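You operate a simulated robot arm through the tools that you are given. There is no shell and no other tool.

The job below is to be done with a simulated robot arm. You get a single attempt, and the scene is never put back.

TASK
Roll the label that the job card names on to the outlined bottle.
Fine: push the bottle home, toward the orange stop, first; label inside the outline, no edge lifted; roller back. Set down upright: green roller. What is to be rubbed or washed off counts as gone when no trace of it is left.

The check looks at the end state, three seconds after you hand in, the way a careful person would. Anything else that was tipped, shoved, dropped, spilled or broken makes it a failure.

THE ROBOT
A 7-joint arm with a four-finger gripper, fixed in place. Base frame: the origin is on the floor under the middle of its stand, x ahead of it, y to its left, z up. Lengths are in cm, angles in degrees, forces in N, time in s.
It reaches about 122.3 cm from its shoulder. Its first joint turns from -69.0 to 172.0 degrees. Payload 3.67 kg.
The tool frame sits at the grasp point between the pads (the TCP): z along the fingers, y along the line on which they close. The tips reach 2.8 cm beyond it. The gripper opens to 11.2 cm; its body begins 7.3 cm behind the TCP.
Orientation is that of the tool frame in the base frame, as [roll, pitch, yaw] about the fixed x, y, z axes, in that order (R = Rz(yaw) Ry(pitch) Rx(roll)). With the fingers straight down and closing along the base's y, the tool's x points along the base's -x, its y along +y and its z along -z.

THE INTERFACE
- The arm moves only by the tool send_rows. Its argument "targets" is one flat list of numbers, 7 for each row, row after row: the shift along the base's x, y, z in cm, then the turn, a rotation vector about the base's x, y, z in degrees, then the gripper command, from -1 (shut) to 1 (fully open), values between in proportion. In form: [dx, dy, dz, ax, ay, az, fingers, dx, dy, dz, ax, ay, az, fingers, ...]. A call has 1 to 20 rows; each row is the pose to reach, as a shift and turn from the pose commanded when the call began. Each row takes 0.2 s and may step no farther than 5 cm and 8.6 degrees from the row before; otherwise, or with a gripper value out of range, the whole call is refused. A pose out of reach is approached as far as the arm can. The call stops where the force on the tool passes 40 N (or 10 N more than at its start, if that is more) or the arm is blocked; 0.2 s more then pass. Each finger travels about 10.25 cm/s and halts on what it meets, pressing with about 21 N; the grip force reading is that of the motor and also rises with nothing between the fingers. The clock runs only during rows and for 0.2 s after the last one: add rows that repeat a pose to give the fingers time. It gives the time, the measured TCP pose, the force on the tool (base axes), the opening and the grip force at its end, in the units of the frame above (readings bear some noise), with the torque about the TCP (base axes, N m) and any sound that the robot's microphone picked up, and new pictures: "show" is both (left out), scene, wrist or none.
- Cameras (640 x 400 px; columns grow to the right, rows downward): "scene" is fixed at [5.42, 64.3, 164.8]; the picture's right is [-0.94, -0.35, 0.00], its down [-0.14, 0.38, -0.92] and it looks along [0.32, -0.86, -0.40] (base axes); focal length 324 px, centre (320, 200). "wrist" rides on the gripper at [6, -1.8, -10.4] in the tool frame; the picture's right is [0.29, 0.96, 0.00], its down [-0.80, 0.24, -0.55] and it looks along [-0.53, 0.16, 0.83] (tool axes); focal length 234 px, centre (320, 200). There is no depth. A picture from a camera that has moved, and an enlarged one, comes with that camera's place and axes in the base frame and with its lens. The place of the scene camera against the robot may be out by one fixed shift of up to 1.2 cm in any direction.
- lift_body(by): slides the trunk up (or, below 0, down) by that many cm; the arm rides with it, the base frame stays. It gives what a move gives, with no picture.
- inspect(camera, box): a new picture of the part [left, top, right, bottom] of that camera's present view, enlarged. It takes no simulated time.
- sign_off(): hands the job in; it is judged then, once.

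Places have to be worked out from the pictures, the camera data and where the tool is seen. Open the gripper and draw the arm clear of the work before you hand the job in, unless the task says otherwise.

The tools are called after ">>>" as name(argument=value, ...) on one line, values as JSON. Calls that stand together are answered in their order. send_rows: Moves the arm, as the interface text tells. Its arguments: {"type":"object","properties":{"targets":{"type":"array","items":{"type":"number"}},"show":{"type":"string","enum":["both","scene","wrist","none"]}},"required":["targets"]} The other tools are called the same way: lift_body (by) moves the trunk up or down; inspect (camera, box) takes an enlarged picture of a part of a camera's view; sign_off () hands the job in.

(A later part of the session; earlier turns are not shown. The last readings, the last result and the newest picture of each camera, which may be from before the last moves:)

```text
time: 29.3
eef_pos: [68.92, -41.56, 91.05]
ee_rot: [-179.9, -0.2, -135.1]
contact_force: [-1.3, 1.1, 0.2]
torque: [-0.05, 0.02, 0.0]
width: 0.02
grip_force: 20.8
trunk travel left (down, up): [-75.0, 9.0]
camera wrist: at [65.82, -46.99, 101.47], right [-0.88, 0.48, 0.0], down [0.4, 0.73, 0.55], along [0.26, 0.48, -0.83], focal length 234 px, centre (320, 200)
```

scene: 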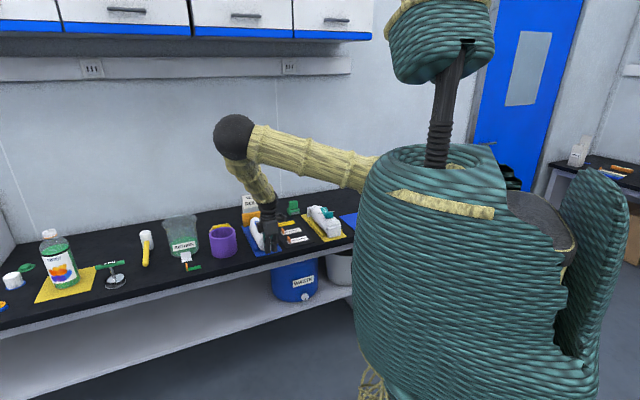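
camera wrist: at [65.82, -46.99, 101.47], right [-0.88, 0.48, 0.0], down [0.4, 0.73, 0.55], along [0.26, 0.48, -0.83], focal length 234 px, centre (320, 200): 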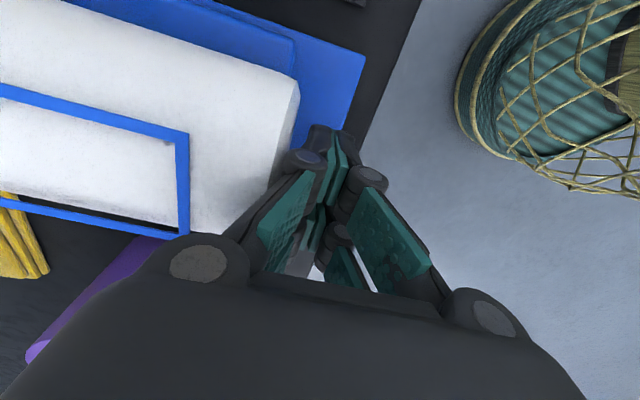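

The bottle is moving with the hand at low friction. I'll continue in smaller steps to catch the stop.

>>> send_rows(targets=[0.14, -0.14, 0, 0, 0, 0, -1, 0.28, -0.28, 0, 0, 0, 0, -1, 0.42, -0.42, 0, 0, 0, 0, -1, 0.5, -0.5, 0, 0, 0, 0, -1, 0.5, -0.5, 0, 0, 0, 0, -1], show="none")

>>> inspect(camera="scene", box=[225, 185, 305, 260])

```text
time: 30.5
eef_pos: [69.3, -42.22, 91.19]
ee_rot: [-180.0, -0.3, -135.1]
contact_force: [-1.3, 1.6, 2.4]
torque: [-0.1, -0.07, 0.01]
width: 0.01
grip_force: 21.1
trunk travel left (down, up): [-75.0, 9.0]
```

```text
5.33 times, centred on (265, 222) of scene
camera zoom: at [5.42, 64.3, 164.8], right [-0.94, -0.35, 0.0], down [-0.14, 0.38, -0.92], along [0.32, -0.86, -0.4], focal length 1727 px, centre (613, 80)
```

zoom: 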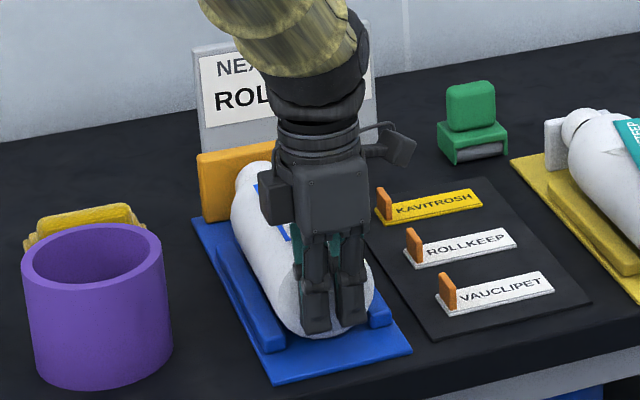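

The gap is nearly closed; force is still about 2 N. I'll continue with very small steps.

>>> send_rows(targets=[0.1, -0.1, 0, 0, 0, 0, -1, 0.2, -0.2, 0, 0, 0, 0, -1, 0.3, -0.3, 0, 0, 0, 0, -1, 0.3, -0.3, 0, 0, 0, 0, -1], show="none")

```text
time: 31.5
eef_pos: [69.53, -42.49, 91.09]
ee_rot: [-180.0, -0.1, -135.1]
contact_force: [-3.2, 0.8, 1.8]
torque: [-0.06, -0.11, -0.07]
width: 0.0
grip_force: 20.7
trunk travel left (down, up): [-75.0, 9.0]
```

>>> send_rows(targets=[0.1, -0.1, 0, 0, 0, 0, -1, 0.2, -0.2, 0, 0, 0, 0, -1, 0.3, -0.3, 0, 0, 0, 0, -1, 0.3, -0.3, 0, 0, 0, 0, -1], show="wrist")

```text
time: 32.5
eef_pos: [70.01, -42.58, 91.07]
ee_rot: [-180.0, -0.3, -135.0]
contact_force: [-2.1, 0.3, -0.5]
torque: [-0.02, -0.01, -0.03]
width: 0.0
grip_force: 21.2
trunk travel left (down, up): [-75.0, 9.0]
camera wrist: at [66.98, -48.16, 101.5], right [-0.88, 0.48, 0.0], down [0.4, 0.73, 0.55], along [0.26, 0.48, -0.83], focal length 234 px, centre (320, 200)
```

wrist: 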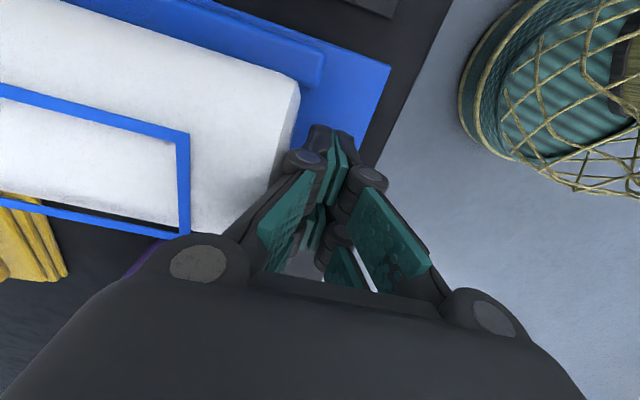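

Now v≈79.6 and still only about 2 N, so the stop is probably not reached yet. I'll continue with small steps.

>>> send_rows(targets=[0.1, -0.1, 0, 0, 0, 0, -1, 0.2, -0.2, 0, 0, 0, 0, -1, 0.3, -0.3, 0, 0, 0, 0, -1, 0.4, -0.4, 0, 0, 0, 0, -1, 0.4, -0.4, 0, 0, 0, 0, -1], show="none")

>>> inspect(camera="scene", box=[235, 195, 285, 235])

```text
time: 33.7
eef_pos: [70.09, -42.98, 91.18]
ee_rot: [180.0, -0.2, -135.1]
contact_force: [-15.8, 13.3, -2.0]
torque: [-0.36, -0.47, -0.33]
width: 0.01
grip_force: 21.0
trunk travel left (down, up): [-75.0, 9.0]
```

```text
10.00 times, centred on (260, 215) of scene
camera zoom: at [5.42, 64.3, 164.8], right [-0.94, -0.35, 0.0], down [-0.14, 0.38, -0.92], along [0.32, -0.86, -0.4], focal length 3239 px, centre (920, 50)
```

zoom: 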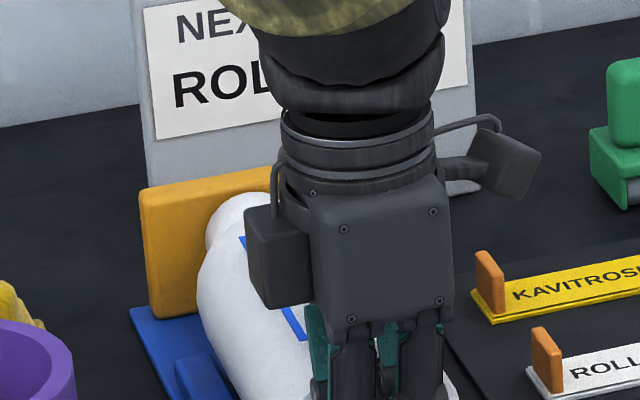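

The force jumped to about 20 N, so the bottle now sits against the orange stop. I'll back straight off along -v, then rise.

>>> send_rows(targets=[-0.5, 0.5, 0, 0, 0, 0, -1, -1.2, 1.2, 0, 0, 0, 0, -1, -2, 2, 0, 0, 0, 0, -1, -3, 3, 0, 0, 0, 0, -1, -3, 3, 3, 0, 0, 0, -1, -3, 3, 7, 0, 0, 0, -1, -3, 3, 11, 0, 0, 0, -1, -2, 1, 14, 0, 0, 0, -1, -1, -1, 17, 0, 0, 0, -1, -1, -3, 20, 0, 0, 0, -1, -1, -5, 22, 0, 0, 0, -1, -1, -5, 22, 0, 0, 0, -1])

```text
time: 36.3
eef_pos: [69.13, -48.14, 113.13]
ee_rot: [-179.9, -0.2, -135.1]
contact_force: [-0.5, -0.4, -0.4]
torque: [-0.02, 0.01, -0.02]
width: 0.0
grip_force: 21.2
trunk travel left (down, up): [-75.0, 9.0]
camera wrist: at [66.2, -53.57, 123.57], right [-0.88, 0.48, 0.0], down [0.4, 0.73, 0.55], along [0.26, 0.48, -0.83], focal length 234 px, centre (320, 200)
```

scene: 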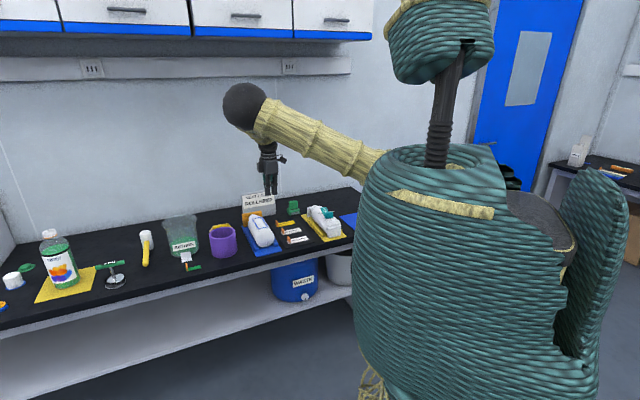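
wrist: 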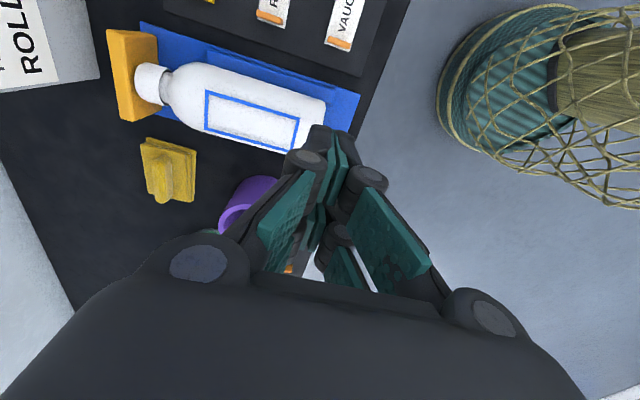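

The bottle now appears to touch the stop. I'll zoom in to confirm and re-measure the outline.

>>> inspect(camera="wrist", box=[100, 20, 340, 170])

>>> inspect(camera="scene", box=[230, 190, 310, 250])

```text
2.67 times, centred on (220, 95) of wrist
camera zoom: at [66.2, -53.57, 123.57], right [-0.88, 0.48, 0.0], down [0.4, 0.73, 0.55], along [0.26, 0.48, -0.83], focal length 624 px, centre (587, 480)
```

zoom: 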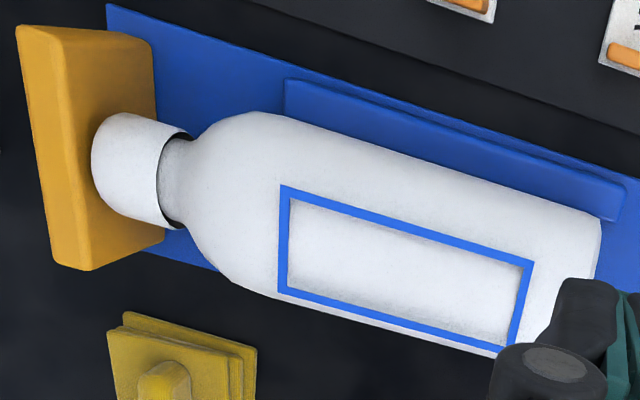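

```text
6.67 times, centred on (270, 220) of scene
camera zoom: at [5.42, 64.3, 164.8], right [-0.94, -0.35, 0.0], down [-0.14, 0.38, -0.92], along [0.32, -0.86, -0.4], focal length 2159 px, centre (653, 67)
```

zoom: 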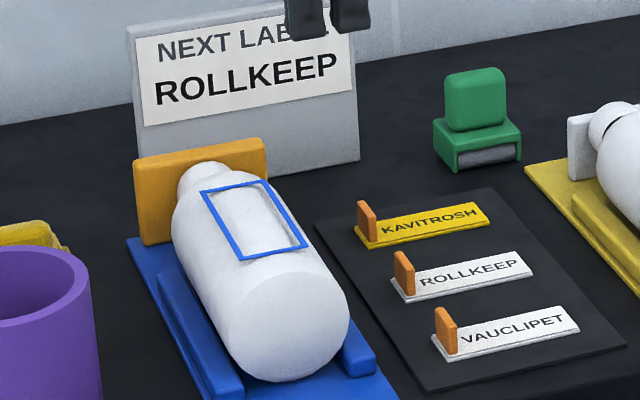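

The cap touches the stop. The outline now spans u≈17.0–21.7 and v≈84.9–96.1. Next I'll turn the hand so the fingers close along u, part-open them, and hover above the ROLLKEEP tab for a close look.

>>> send_rows(targets=[0, -1, 0, 0, 0, -8.4, -1, 0.2, -2, 0, 0, 0, -16.8, -1, 0.3, -3, 0, 0, 0, -25.2, -1, 0.5, -4, 0, 0, 0, -33.6, -0.8, 0.6, -5, 0, 0, 0, -42, -0.6, 0.8, -6, 0, 0, 0, -50.4, -0.4, 1, -7, 0, 0, 0, -58.8, -0.2, 1.1, -8, 0, 0, 0, -67.2, -0.1, 1.2, -9, 0, 0, 0, -75.6, -0.1, 1.3, -10, -2, 0, 0, -84, -0.1, 1.4, -10.7, -4, 0, 0, -90, -0.1, 1.4, -10.7, -5, 0, 0, -90, -0.1, 1.4, -10.7, -5, 0, 0, -90, -0.1])

```text
time: 39.1
eef_pos: [70.67, -58.87, 108.01]
ee_rot: [-179.8, -0.2, 134.8]
contact_force: [0.1, 0.1, -0.1]
torque: [-0.01, -0.01, -0.01]
width: 5.03
grip_force: 0.0
trunk travel left (down, up): [-75.0, 9.0]
camera wrist: at [65.25, -55.92, 118.46], right [0.48, 0.88, 0.0], down [0.73, -0.4, 0.55], along [0.48, -0.26, -0.83], focal length 234 px, centre (320, 200)
```

scene: 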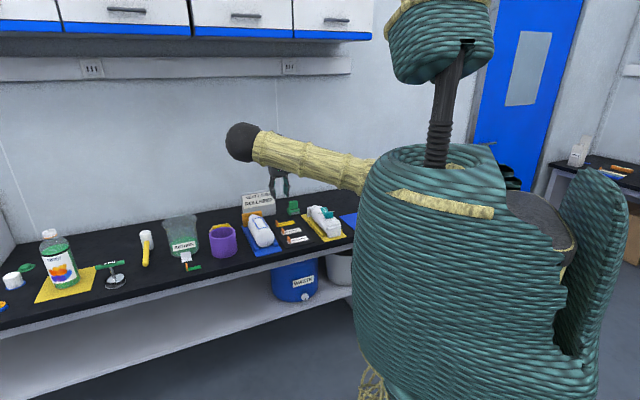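
wrist: 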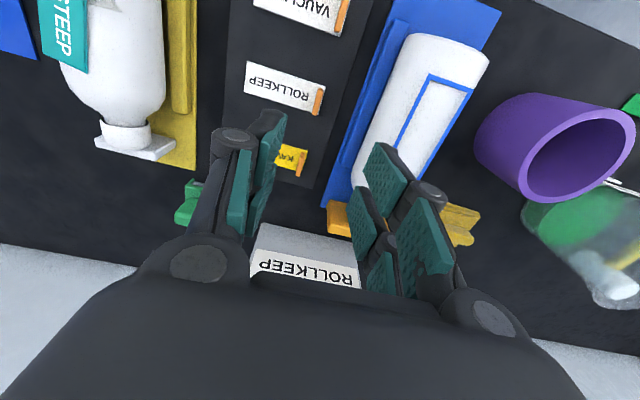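

The posture is good. I'll zoom in on the ROLLKEEP label and tab.

>>> inspect(camera="wrist", box=[220, 40, 380, 140])

>>> inspect(camera="wrist", box=[190, 90, 510, 300])

```text
4.00 times, centred on (300, 90) of wrist
camera zoom: at [65.25, -55.92, 118.46], right [0.48, 0.88, 0.0], down [0.73, -0.4, 0.55], along [0.48, -0.26, -0.83], focal length 937 px, centre (400, 640)
```

zoom: 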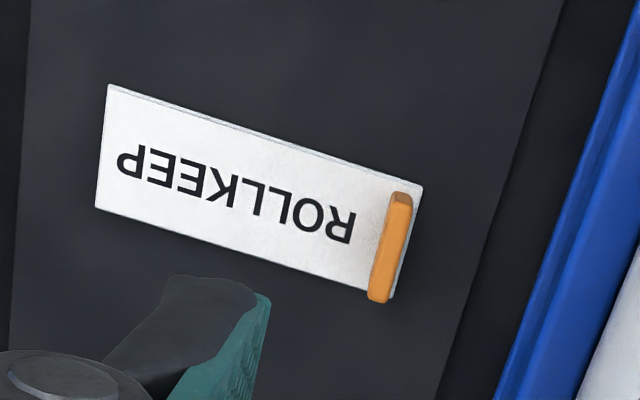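

```text
1.90 times, centred on (350, 195) of wrist
camera zoom: at [65.25, -55.92, 118.46], right [0.48, 0.88, 0.0], down [0.73, -0.4, 0.55], along [0.48, -0.26, -0.83], focal length 446 px, centre (263, 210)
```

zoom: 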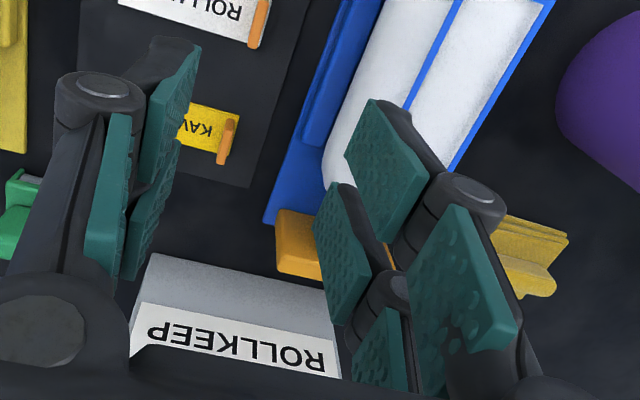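

The label spans u≈-1.3–8.6 and v≈89.9–93.4, with its tab centred at u≈8.0, v≈91.5. I'll centre on the tab and descend partway.

>>> send_rows(targets=[-0.25, -0.2, -3, 0, 0, 0, -0.1, -0.25, -0.2, -6, 0, 0, 0, -0.1, -0.25, -0.2, -9, 0, 0, 0, -0.1, -0.25, -0.2, -12, 0, 0, 0, -0.1, -0.25, -0.2, -14, 0, 0, 0, -0.1, -0.25, -0.2, -14, 0, 0, 0, -0.1])

>>> inspect(camera="wrist", box=[180, 0, 460, 220])

>>> inspect(camera="scene", box=[250, 195, 330, 255])

```text
time: 40.5
eef_pos: [70.38, -59.1, 93.94]
ee_rot: [-179.9, -0.1, 134.9]
contact_force: [0.2, -0.2, 0.2]
torque: [-0.05, 0.0, -0.01]
width: 5.04
grip_force: 0.0
trunk travel left (down, up): [-75.0, 9.0]
camera wrist: at [65.02, -56.06, 104.46], right [0.48, 0.88, 0.0], down [0.73, -0.4, 0.55], along [0.48, -0.26, -0.83], focal length 234 px, centre (320, 200)
```

scene: 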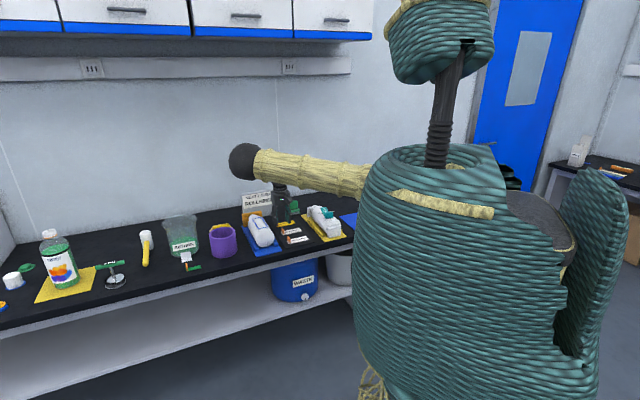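
wrist: 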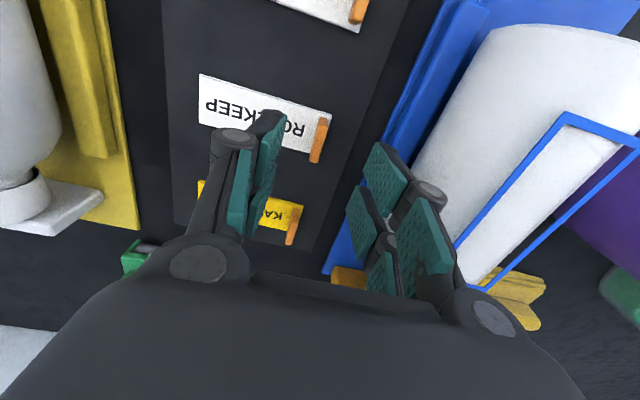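

```text
1.82 times, centred on (320, 110) of wrist
camera zoom: at [65.02, -56.06, 104.46], right [0.48, 0.88, 0.0], down [0.73, -0.4, 0.55], along [0.48, -0.26, -0.83], focal length 426 px, centre (320, 364)
```

zoom: 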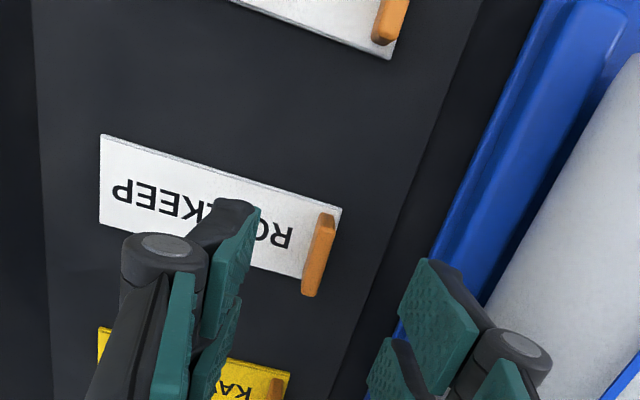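

```text
6.67 times, centred on (290, 225) of scene
camera zoom: at [5.42, 64.3, 164.8], right [-0.94, -0.35, 0.0], down [-0.14, 0.38, -0.92], along [0.32, -0.86, -0.4], focal length 2159 px, centre (520, 33)
```

zoom: 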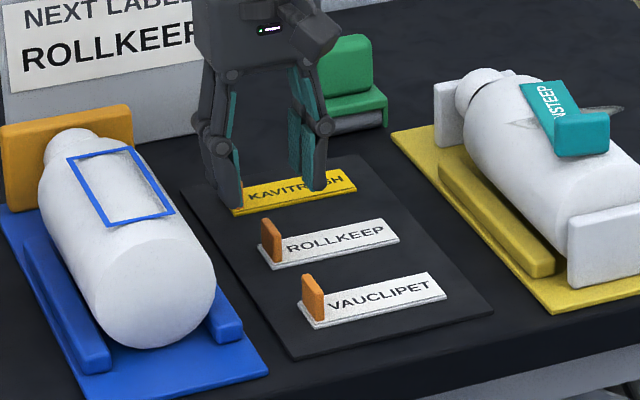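

The tab is measured at u≈7.97, v≈91.45 and the TCP is right over it. I'll descend so the tips stop just above the label surface.

>>> send_rows(targets=[0, 0.05, -1.2, 0, 0, 0, -0.1, 0, 0.05, -2.4, 0, 0, 0, -0.1, 0, 0.05, -3.4, 0, 0, 0, -0.1, 0, 0.05, -4.2, 0, 0, 0, -0.1, 0, 0.05, -4.8, 0, 0, 0, -0.1, 0, 0.05, -4.8, 0, 0, 0, -0.1], show="wrist")

>>> inspect(camera="scene", box=[265, 205, 315, 245])

>>> inspect(camera="wrist", box=[200, 80, 440, 230])

```text
time: 41.9
eef_pos: [70.56, -58.82, 89.24]
ee_rot: [-179.9, -0.2, 134.9]
contact_force: [0.6, -0.2, -0.3]
torque: [0.02, -0.01, -0.02]
width: 5.03
grip_force: 0.0
trunk travel left (down, up): [-75.0, 9.0]
camera wrist: at [65.03, -55.91, 99.62], right [0.48, 0.88, 0.0], down [0.73, -0.4, 0.55], along [0.48, -0.26, -0.83], focal length 234 px, centre (320, 200)
```

wrist: 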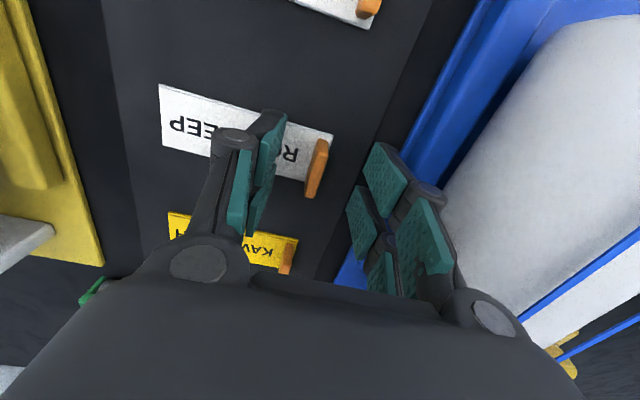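

```text
10.00 times, centred on (290, 225) of scene
camera zoom: at [5.42, 64.3, 164.8], right [-0.94, -0.35, 0.0], down [-0.14, 0.38, -0.92], along [0.32, -0.86, -0.4], focal length 3239 px, centre (620, -50)
```

zoom: 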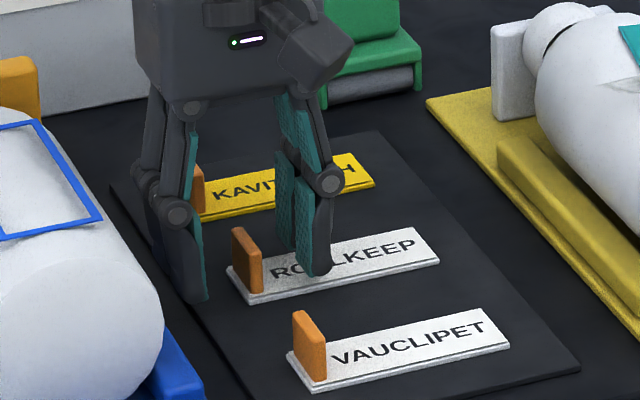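

```text
2.67 times, centred on (320, 155) of wrist
camera zoom: at [65.03, -55.91, 99.62], right [0.48, 0.88, 0.0], down [0.73, -0.4, 0.55], along [0.48, -0.26, -0.83], focal length 624 px, centre (320, 320)
```

zoom: 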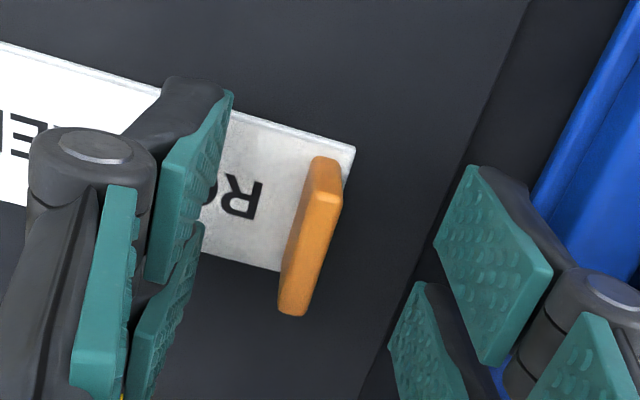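

The fingers straddle the tab with the tips just above the label. I'll close on the tab.

>>> send_rows(targets=[0, 0, -0.15, 0, 0, 0, -0.3, 0, 0, -0.15, 0, 0, 0, -0.6, 0, 0, -0.15, 0, 0, 0, -0.8, 0, 0, -0.15, 0, 0, 0, -1, 0, 0, -0.15, 0, 0, 0, -1, 0, 0, -0.15, 0, 0, 0, -1], show="wrist")

>>> inspect(camera="scene", box=[265, 205, 315, 245])

>>> inspect(camera="wrist", box=[200, 80, 440, 230])

```text
time: 43.3
eef_pos: [70.52, -58.99, 89.07]
ee_rot: [-179.9, -0.2, 134.8]
contact_force: [0.2, -0.6, 0.4]
torque: [-0.03, 0.0, 0.0]
width: 0.65
grip_force: 20.9
trunk travel left (down, up): [-75.0, 9.0]
camera wrist: at [65.02, -55.95, 99.49], right [0.48, 0.88, 0.0], down [0.73, -0.4, 0.55], along [0.48, -0.26, -0.83], focal length 234 px, centre (320, 200)
```

wrist: 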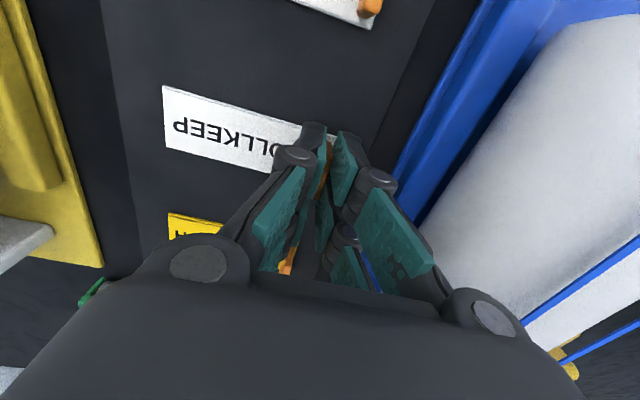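

```text
10.00 times, centred on (290, 225) of scene
camera zoom: at [5.42, 64.3, 164.8], right [-0.94, -0.35, 0.0], down [-0.14, 0.38, -0.92], along [0.32, -0.86, -0.4], focal length 3239 px, centre (620, -50)
```

zoom: 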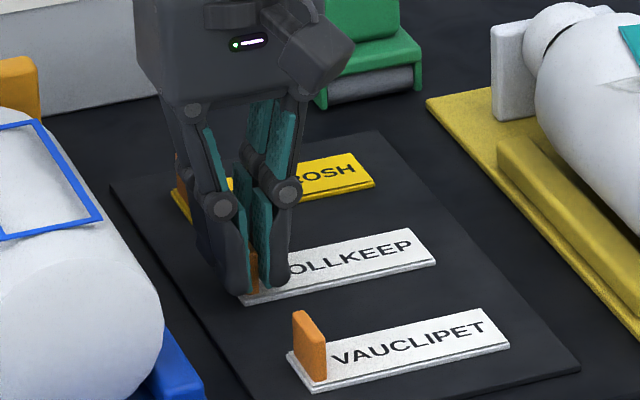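

```text
2.67 times, centred on (320, 155) of wrist
camera zoom: at [65.02, -55.95, 99.49], right [0.48, 0.88, 0.0], down [0.73, -0.4, 0.55], along [0.48, -0.26, -0.83], focal length 624 px, centre (320, 320)
```

zoom: 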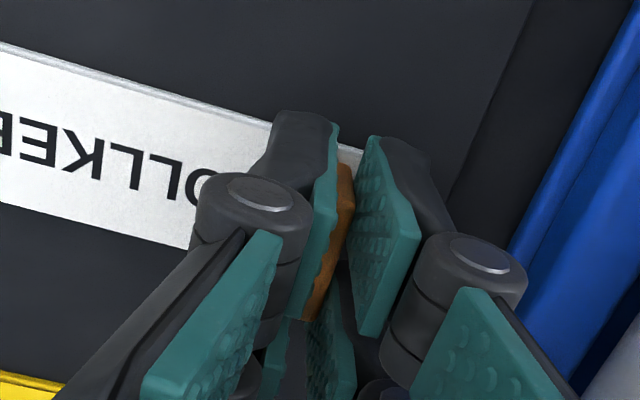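

The grip is firm on the tab (0.65 cm thick, 21 N). I'll lift slowly and see how the label comes off its liner.

>>> send_rows(targets=[0, 0, 0.4, 0, 0, 0, -1, 0, 0, 0.8, 0, 0, 0, -1, 0, 0, 1.2, 0, 0, 0, -1, 0, 0, 1.6, 0, 0, 0, -1, 0, 0, 2, 0, 0, 0, -1, 0, 0, 2, 0, 0, 0, -1], show="wrist")

>>> inspect(camera="scene", box=[265, 205, 315, 245])

```text
time: 44.7
eef_pos: [70.37, -58.99, 91.05]
ee_rot: [-180.0, -0.2, 135.0]
contact_force: [0.3, -0.3, -0.1]
torque: [0.01, 0.0, 0.0]
width: 0.01
grip_force: 21.7
trunk travel left (down, up): [-75.0, 9.0]
camera wrist: at [64.98, -55.98, 101.47], right [0.48, 0.88, 0.0], down [0.73, -0.4, 0.55], along [0.48, -0.26, -0.83], focal length 234 px, centre (320, 200)
```

wrist: 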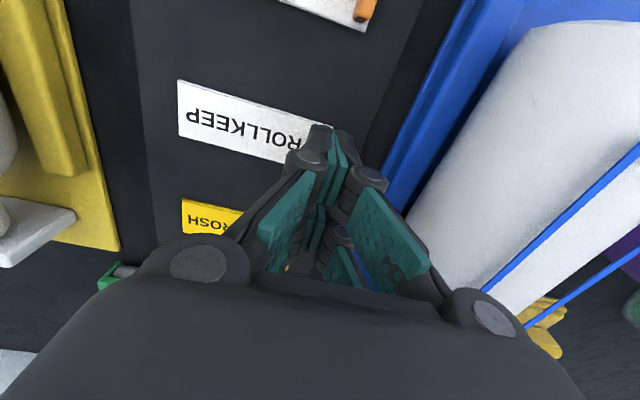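

```text
10.00 times, centred on (290, 225) of scene
camera zoom: at [5.42, 64.3, 164.8], right [-0.94, -0.35, 0.0], down [-0.14, 0.38, -0.92], along [0.32, -0.86, -0.4], focal length 3239 px, centre (620, -50)
```

zoom: 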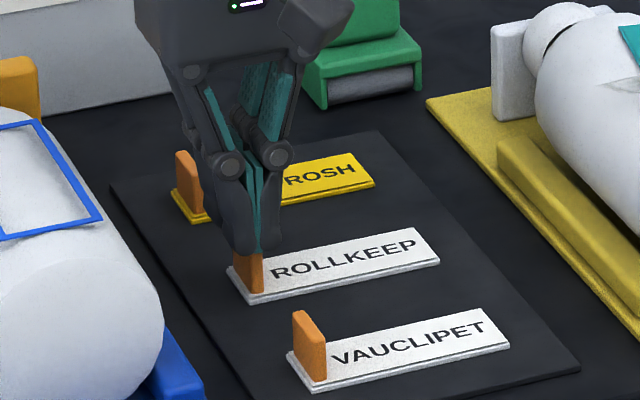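

The tab slipped out, so the label is still stuck down and needs peeling from the tab end rather than a straight pull. I'll reopen, take a deeper grip, and then peel by rotating about the label's far end.

>>> send_rows(targets=[0, 0, 0, 0, 0, 0, -0.7, 0, 0, 0, 0, 0, 0, -0.4, 0, 0, 0, 0, 0, 0, -0.4, 0, 0, -0.8, 0, 0, 0, -0.4, 0, 0, -1.6, 0, 0, 0, -0.4, 0, 0, -2.3, 0, 0, 0, -0.4, 0, 0, -2.3, 0, 0, 0, -0.4], show="wrist")

>>> inspect(camera="wrist", box=[200, 80, 440, 230])

>>> inspect(camera="scene", box=[265, 205, 315, 245])

```text
time: 46.3
eef_pos: [70.46, -59.03, 88.73]
ee_rot: [-180.0, -0.2, 134.9]
contact_force: [-0.5, 0.8, 0.3]
torque: [0.01, 0.03, 0.02]
width: 3.38
grip_force: 0.1
trunk travel left (down, up): [-75.0, 9.0]
camera wrist: at [65.04, -56.0, 99.15], right [0.48, 0.88, 0.0], down [0.73, -0.4, 0.55], along [0.48, -0.26, -0.83], focal length 234 px, centre (320, 200)
```

wrist: 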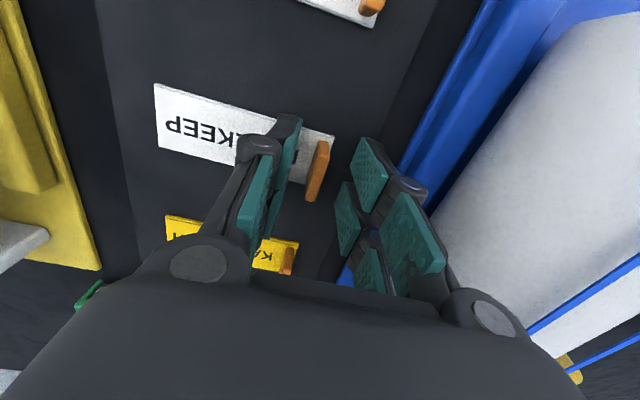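

```text
2.67 times, centred on (320, 155) of wrist
camera zoom: at [65.04, -56.0, 99.15], right [0.48, 0.88, 0.0], down [0.73, -0.4, 0.55], along [0.48, -0.26, -0.83], focal length 624 px, centre (320, 320)
```

zoom: 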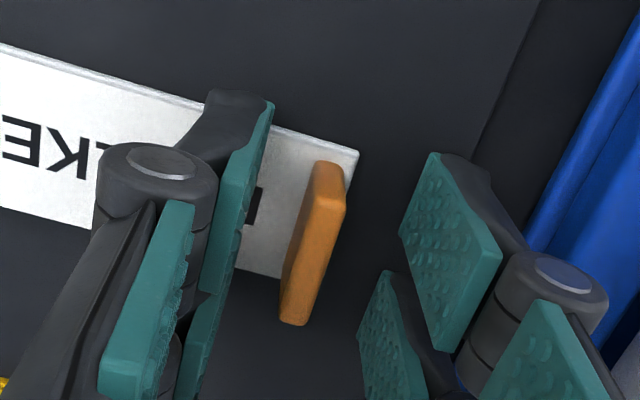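

```text
10.00 times, centred on (290, 225) of scene
camera zoom: at [5.42, 64.3, 164.8], right [-0.94, -0.35, 0.0], down [-0.14, 0.38, -0.92], along [0.32, -0.86, -0.4], focal length 3239 px, centre (620, -50)
```

zoom: 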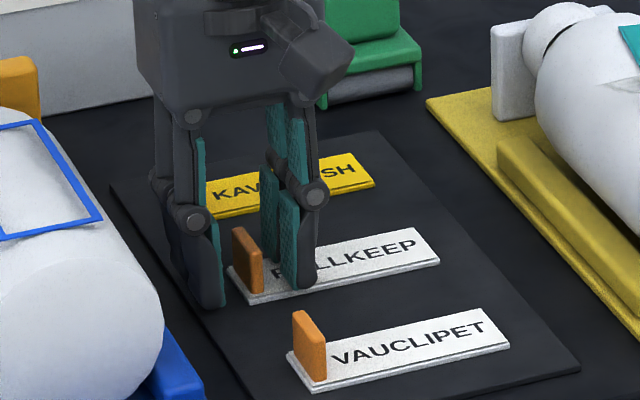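

The tips are around the tab with no contact below. I'll go down another 0.15 cm and close.

>>> send_rows(targets=[0, 0, -0.15, 0, 0, 0, -0.4, 0, 0, -0.15, 0, 0, 0, -0.7, 0, 0, -0.15, 0, 0, 0, -1, 0, 0, -0.15, 0, 0, 0, -1, 0, 0, -0.15, 0, 0, 0, -1], show="none")

>>> inspect(camera="scene", box=[265, 205, 315, 245])

>>> inspect(camera="wrist", box=[200, 80, 440, 230])

```text
time: 47.5
eef_pos: [70.47, -59.11, 88.64]
ee_rot: [-179.8, -0.3, 134.9]
contact_force: [0.4, -0.6, -0.2]
torque: [0.01, 0.0, 0.02]
width: 0.63
grip_force: 20.8
trunk travel left (down, up): [-75.0, 9.0]
```

```text
10.00 times, centred on (290, 225) of scene
camera zoom: at [5.42, 64.3, 164.8], right [-0.94, -0.35, 0.0], down [-0.14, 0.38, -0.92], along [0.32, -0.86, -0.4], focal length 3239 px, centre (620, -50)
```

zoom: 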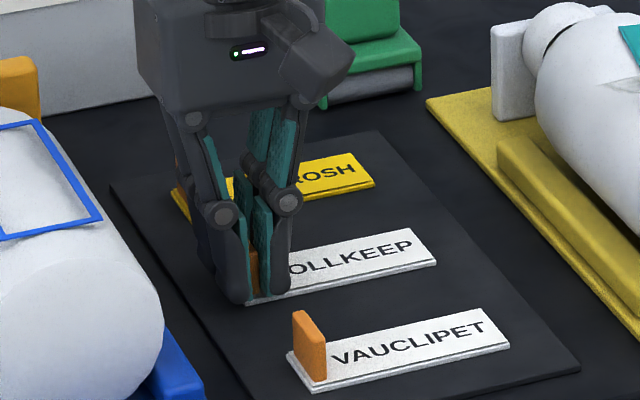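

```text
2.67 times, centred on (320, 155) of wrist
camera zoom: at [65.03, -56.0, 99.02], right [0.48, 0.88, 0.0], down [0.73, -0.4, 0.55], along [0.48, -0.26, -0.83], focal length 624 px, centre (320, 320)
```

zoom: 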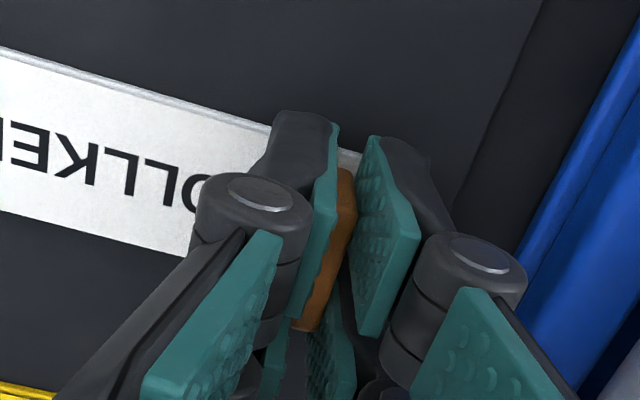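

It's gripped again, a bit deeper. I'll start the peel: rotate about the label's far end so the tab end lifts first.

>>> send_rows(targets=[-0.04, -0.04, 0.16, 0.71, -0.71, 0, -1, -0.076, -0.076, 0.325, 1.41, -1.41, 0, -1, -0.117, -0.117, 0.486, 2.12, -2.12, 0, -1, -0.159, -0.159, 0.646, 2.83, -2.83, 0, -1, -0.159, -0.159, 0.646, 2.83, -2.83, 0, -1], show="none")

>>> inspect(camera="scene", box=[265, 205, 315, 245])

```text
time: 48.7
eef_pos: [70.3, -59.19, 89.25]
ee_rot: [176.2, -0.2, 134.9]
contact_force: [-0.6, 0.1, -1.3]
torque: [-0.03, 0.0, 0.02]
width: 0.62
grip_force: 21.1
trunk travel left (down, up): [-75.0, 9.0]
```

```text
10.00 times, centred on (290, 225) of scene
camera zoom: at [5.42, 64.3, 164.8], right [-0.94, -0.35, 0.0], down [-0.14, 0.38, -0.92], along [0.32, -0.86, -0.4], focal length 3239 px, centre (620, -50)
```

zoom: 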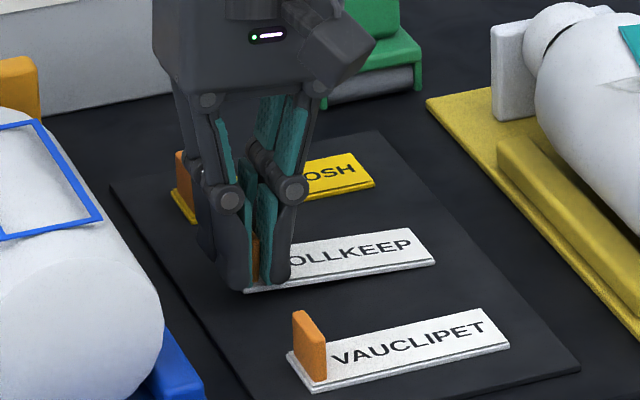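

The force is small and the width still shows the tab held, so the peel is working. I'll continue the arc.

>>> send_rows(targets=[-0.091, -0.091, 0.316, 1.41, -1.41, 0, -1, -0.191, -0.191, 0.628, 2.83, -2.83, 0, -1, -0.298, -0.298, 0.935, 4.24, -4.24, 0, -1, -0.412, -0.412, 1.237, 5.66, -5.66, 0, -1, -0.412, -0.412, 1.237, 5.66, -5.66, 0, -1], show="wrist")

>>> inspect(camera="scene", box=[265, 205, 315, 245])

```text
time: 49.9
eef_pos: [69.92, -59.63, 90.52]
ee_rot: [168.0, -0.2, 134.9]
contact_force: [0.8, -0.3, -0.4]
torque: [-0.01, 0.03, -0.02]
width: 0.62
grip_force: 21.3
trunk travel left (down, up): [-75.0, 9.0]
camera wrist: at [62.98, -58.08, 100.3], right [0.46, 0.86, 0.2], down [0.65, -0.48, 0.59], along [0.6, -0.14, -0.78], focal length 234 px, centre (320, 200)
```

wrist: 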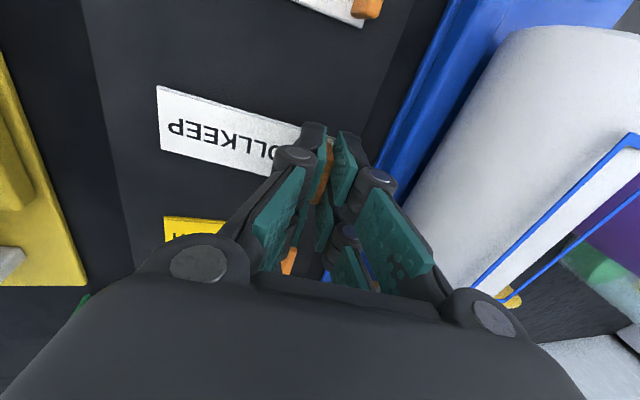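

```text
10.00 times, centred on (290, 225) of scene
camera zoom: at [5.42, 64.3, 164.8], right [-0.94, -0.35, 0.0], down [-0.14, 0.38, -0.92], along [0.32, -0.86, -0.4], focal length 3239 px, centre (620, -50)
```

zoom: 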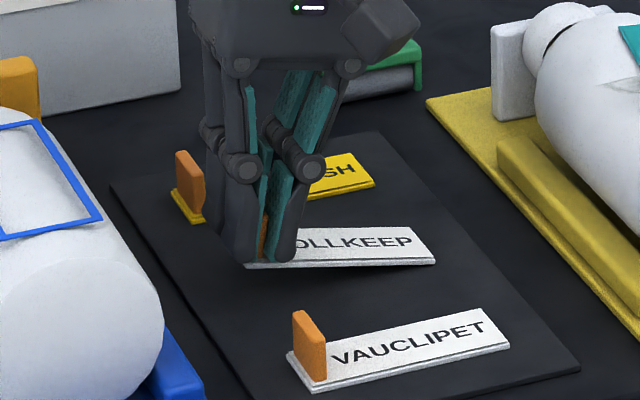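

The label is coming up as a plate, pivoting on its far end. I'll continue to about 20° and then lift it clear.

>>> send_rows(targets=[-0.125, -0.125, 0.29, 1.41, -1.41, 0, -1, -0.251, -0.251, 0.585, 2.83, -2.83, 0, -1, -0.39, -0.39, 0.86, 4.24, -4.24, 0, -1, -0.53, -0.53, 1.143, 5.66, -5.66, 0, -1, -0.53, -0.53, 1.4, 5.66, -5.66, 0, -1, -0.53, -0.53, 1.8, 5.66, -5.66, 0, -1, -0.53, -0.53, 2.2, 5.66, -5.66, 0, -1, -0.53, -0.53, 2.2, 5.66, -5.66, 0, -1], show="wrist")

>>> inspect(camera="scene", box=[265, 205, 315, 245])

```text
time: 51.7
eef_pos: [69.3, -60.09, 92.71]
ee_rot: [160.2, -0.3, 134.9]
contact_force: [-0.7, -0.1, 0.0]
torque: [0.01, -0.01, -0.01]
width: 0.59
grip_force: 21.6
trunk travel left (down, up): [-75.0, 9.0]
camera wrist: at [61.48, -59.57, 101.89], right [0.43, 0.84, 0.33], down [0.59, -0.54, 0.6], along [0.68, -0.07, -0.73], focal length 234 px, centre (320, 200)
```

wrist: 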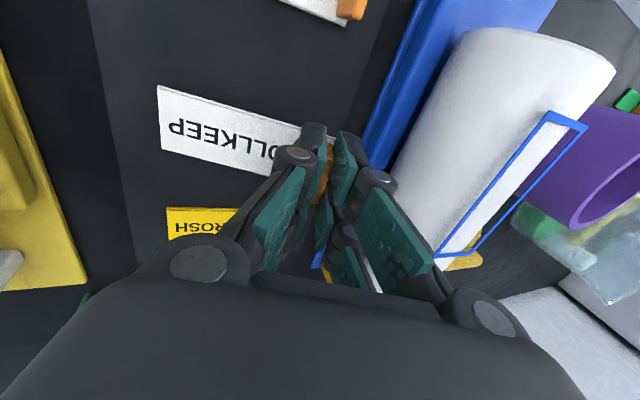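

```text
10.00 times, centred on (290, 225) of scene
camera zoom: at [5.42, 64.3, 164.8], right [-0.94, -0.35, 0.0], down [-0.14, 0.38, -0.92], along [0.32, -0.86, -0.4], focal length 3239 px, centre (620, -50)
```

zoom: 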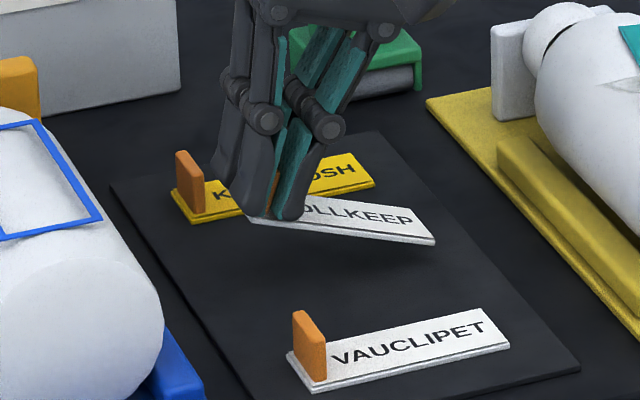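

The label is free of the liner and held by its tab. I'll raise it and level the hand.

>>> send_rows(targets=[0, 0, 2, 0, 0, 0, -1, 0, 0, 5, 0, 0, 0, -1, 0, 0, 8, 0, 0, 0, -1, 0, 0, 11, 0, 0, 0, -1, 0, 0, 14, -3.5, 3.5, 0, -1, 0, 0, 16, -7.07, 7.07, 0, -1, 0, 0, 17, -10.6, 10.6, 0, -1, 0, 0, 17, -14.14, 14.14, 0, -1, 0, 0, 17, -14.14, 14.14, 0, -1])

>>> inspect(camera="wrist", box=[140, 60, 400, 220])

>>> inspect(camera="scene", box=[250, 150, 330, 210])

```text
time: 53.7
eef_pos: [69.28, -60.15, 109.84]
ee_rot: [-179.9, -0.1, 134.9]
contact_force: [-0.4, -0.2, -0.1]
torque: [0.02, 0.0, -0.01]
width: 0.64
grip_force: 20.3
trunk travel left (down, up): [-75.0, 9.0]
camera wrist: at [63.89, -57.2, 120.12], right [0.48, 0.88, 0.0], down [0.73, -0.4, 0.55], along [0.48, -0.26, -0.83], focal length 234 px, centre (320, 200)
```

scene: 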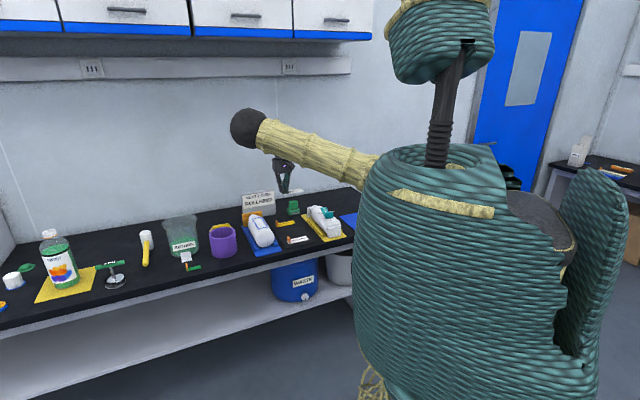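
wrist: 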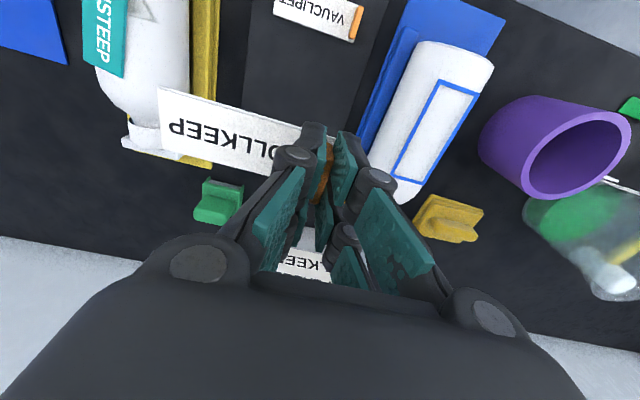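

```text
2.46 times, centred on (270, 140) of wrist
camera zoom: at [63.89, -57.2, 120.12], right [0.48, 0.88, 0.0], down [0.73, -0.4, 0.55], along [0.48, -0.26, -0.83], focal length 576 px, centre (443, 348)
```

zoom: 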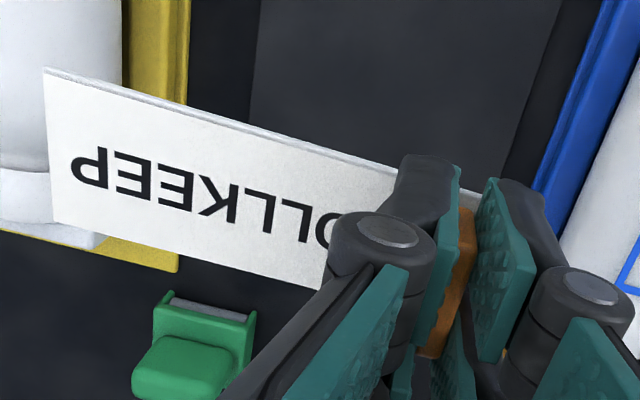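

```text
6.67 times, centred on (290, 180) of scene
camera zoom: at [5.42, 64.3, 164.8], right [-0.94, -0.35, 0.0], down [-0.14, 0.38, -0.92], along [0.32, -0.86, -0.4], focal length 2159 px, centre (520, 333)
```

zoom: 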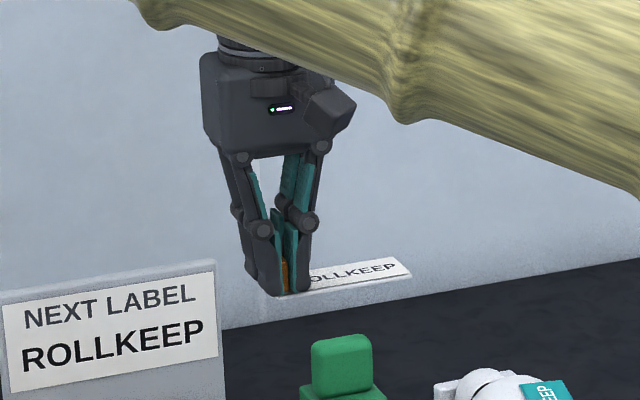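

The label is level in the hand; its centre sits about 4.37 cm from the TCP along tool -y. I'll turn +90° and bring it above the bottle, staying high.

>>> send_rows(targets=[0.4, 1, 0, 0, 0, 8.2, -1, 0.9, 2.2, 0, 0, 0, 16.4, -1, 1.4, 3.4, 0, 0, 0, 24.6, -1, 1.9, 4.6, 0, 0, 0, 32.8, -1, 2.4, 5.8, 0, 0, 0, 41, -1, 2.9, 7, 0, 0, 0, 49.2, -1, 3.4, 8.2, 0, 0, 0, 57.4, -1, 3.9, 9.4, 0, 0, 0, 65.6, -1, 4.4, 10.6, 0, 0, 0, 73.8, -1, 4.9, 11.8, 0, 0, 0, 82, -1, 5.3, 13, 0, 0, 0, 90.1, -1, 5.3, 13, 0, 0, 0, 90.1, -1])

```text
time: 56.3
eef_pos: [74.57, -47.09, 109.78]
ee_rot: [-179.9, -0.2, -134.8]
contact_force: [-0.3, 0.7, -0.5]
torque: [0.0, 0.06, 0.0]
width: 0.65
grip_force: 21.4
trunk travel left (down, up): [-75.0, 9.0]
camera wrist: at [71.73, -52.56, 120.1], right [-0.88, 0.47, 0.0], down [0.39, 0.74, 0.55], along [0.26, 0.49, -0.83], focal length 234 px, centre (320, 200)
```

scene: 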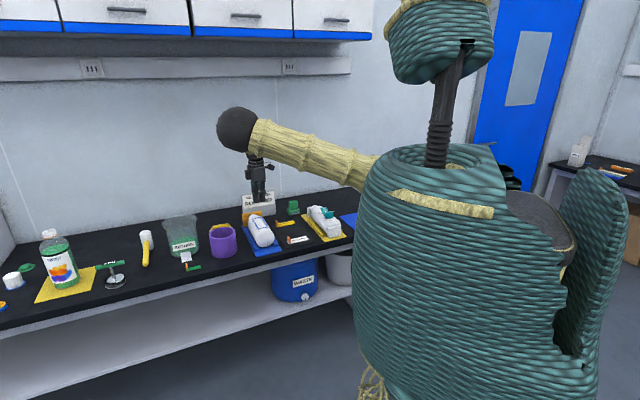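
wrist: 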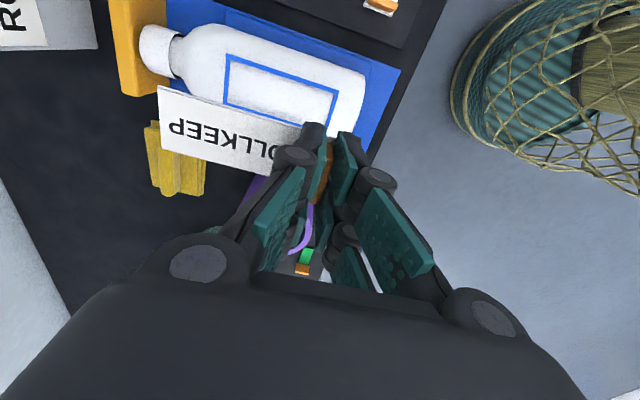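

The label hovers above the bottle. I'll descend to about 3 cm above the outline and re-measure from close up.

>>> send_rows(targets=[0, 0, -2, 0, 0, 0, -1, 0, 0, -4, 0, 0, 0, -1, 0, 0, -6, 0, 0, 0, -1, 0, 0, -8, 0, 0, 0, -1, 0, 0, -9, 0, 0, 0, -1, 0, 0, -9, 0, 0, 0, -1])

>>> inspect(camera="wrist", box=[120, 20, 380, 200])

>>> inspect(camera="scene", box=[230, 190, 310, 250])

```text
time: 57.7
eef_pos: [74.75, -47.12, 100.62]
ee_rot: [-179.9, -0.1, -135.0]
contact_force: [-0.3, 0.8, -0.4]
torque: [0.01, 0.03, 0.01]
width: 0.66
grip_force: 21.1
trunk travel left (down, up): [-75.0, 9.0]
camera wrist: at [71.81, -52.52, 111.11], right [-0.88, 0.47, 0.0], down [0.39, 0.74, 0.55], along [0.26, 0.49, -0.83], focal length 234 px, centre (320, 200)
```

scene: 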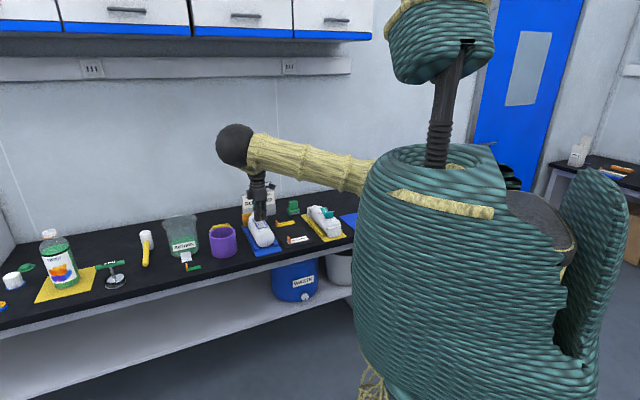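
wrist: 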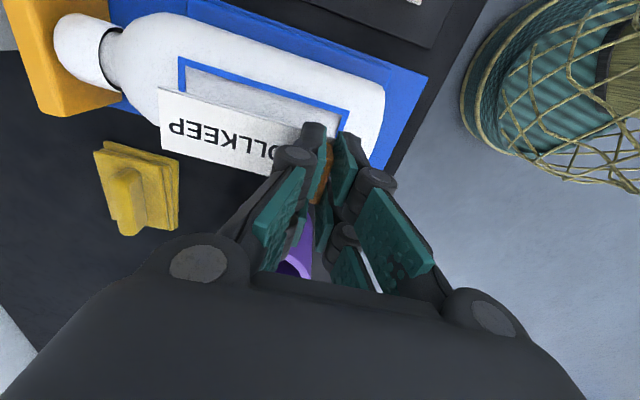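

```text
2.22 times, centred on (250, 110) of wrist
camera zoom: at [71.81, -52.52, 111.11], right [-0.88, 0.47, 0.0], down [0.39, 0.74, 0.55], along [0.26, 0.49, -0.83], focal length 520 px, centre (476, 400)
```

zoom: 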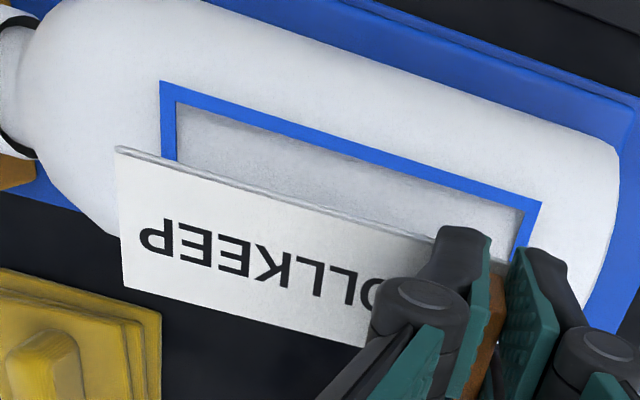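

```text
6.67 times, centred on (270, 220) of scene
camera zoom: at [5.42, 64.3, 164.8], right [-0.94, -0.35, 0.0], down [-0.14, 0.38, -0.92], along [0.32, -0.86, -0.4], focal length 2159 px, centre (653, 67)
```

zoom: 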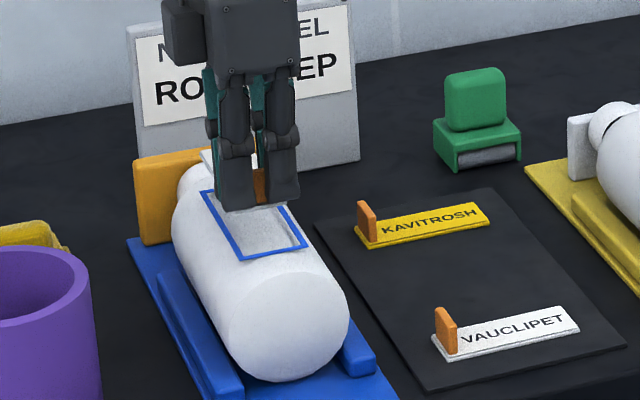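

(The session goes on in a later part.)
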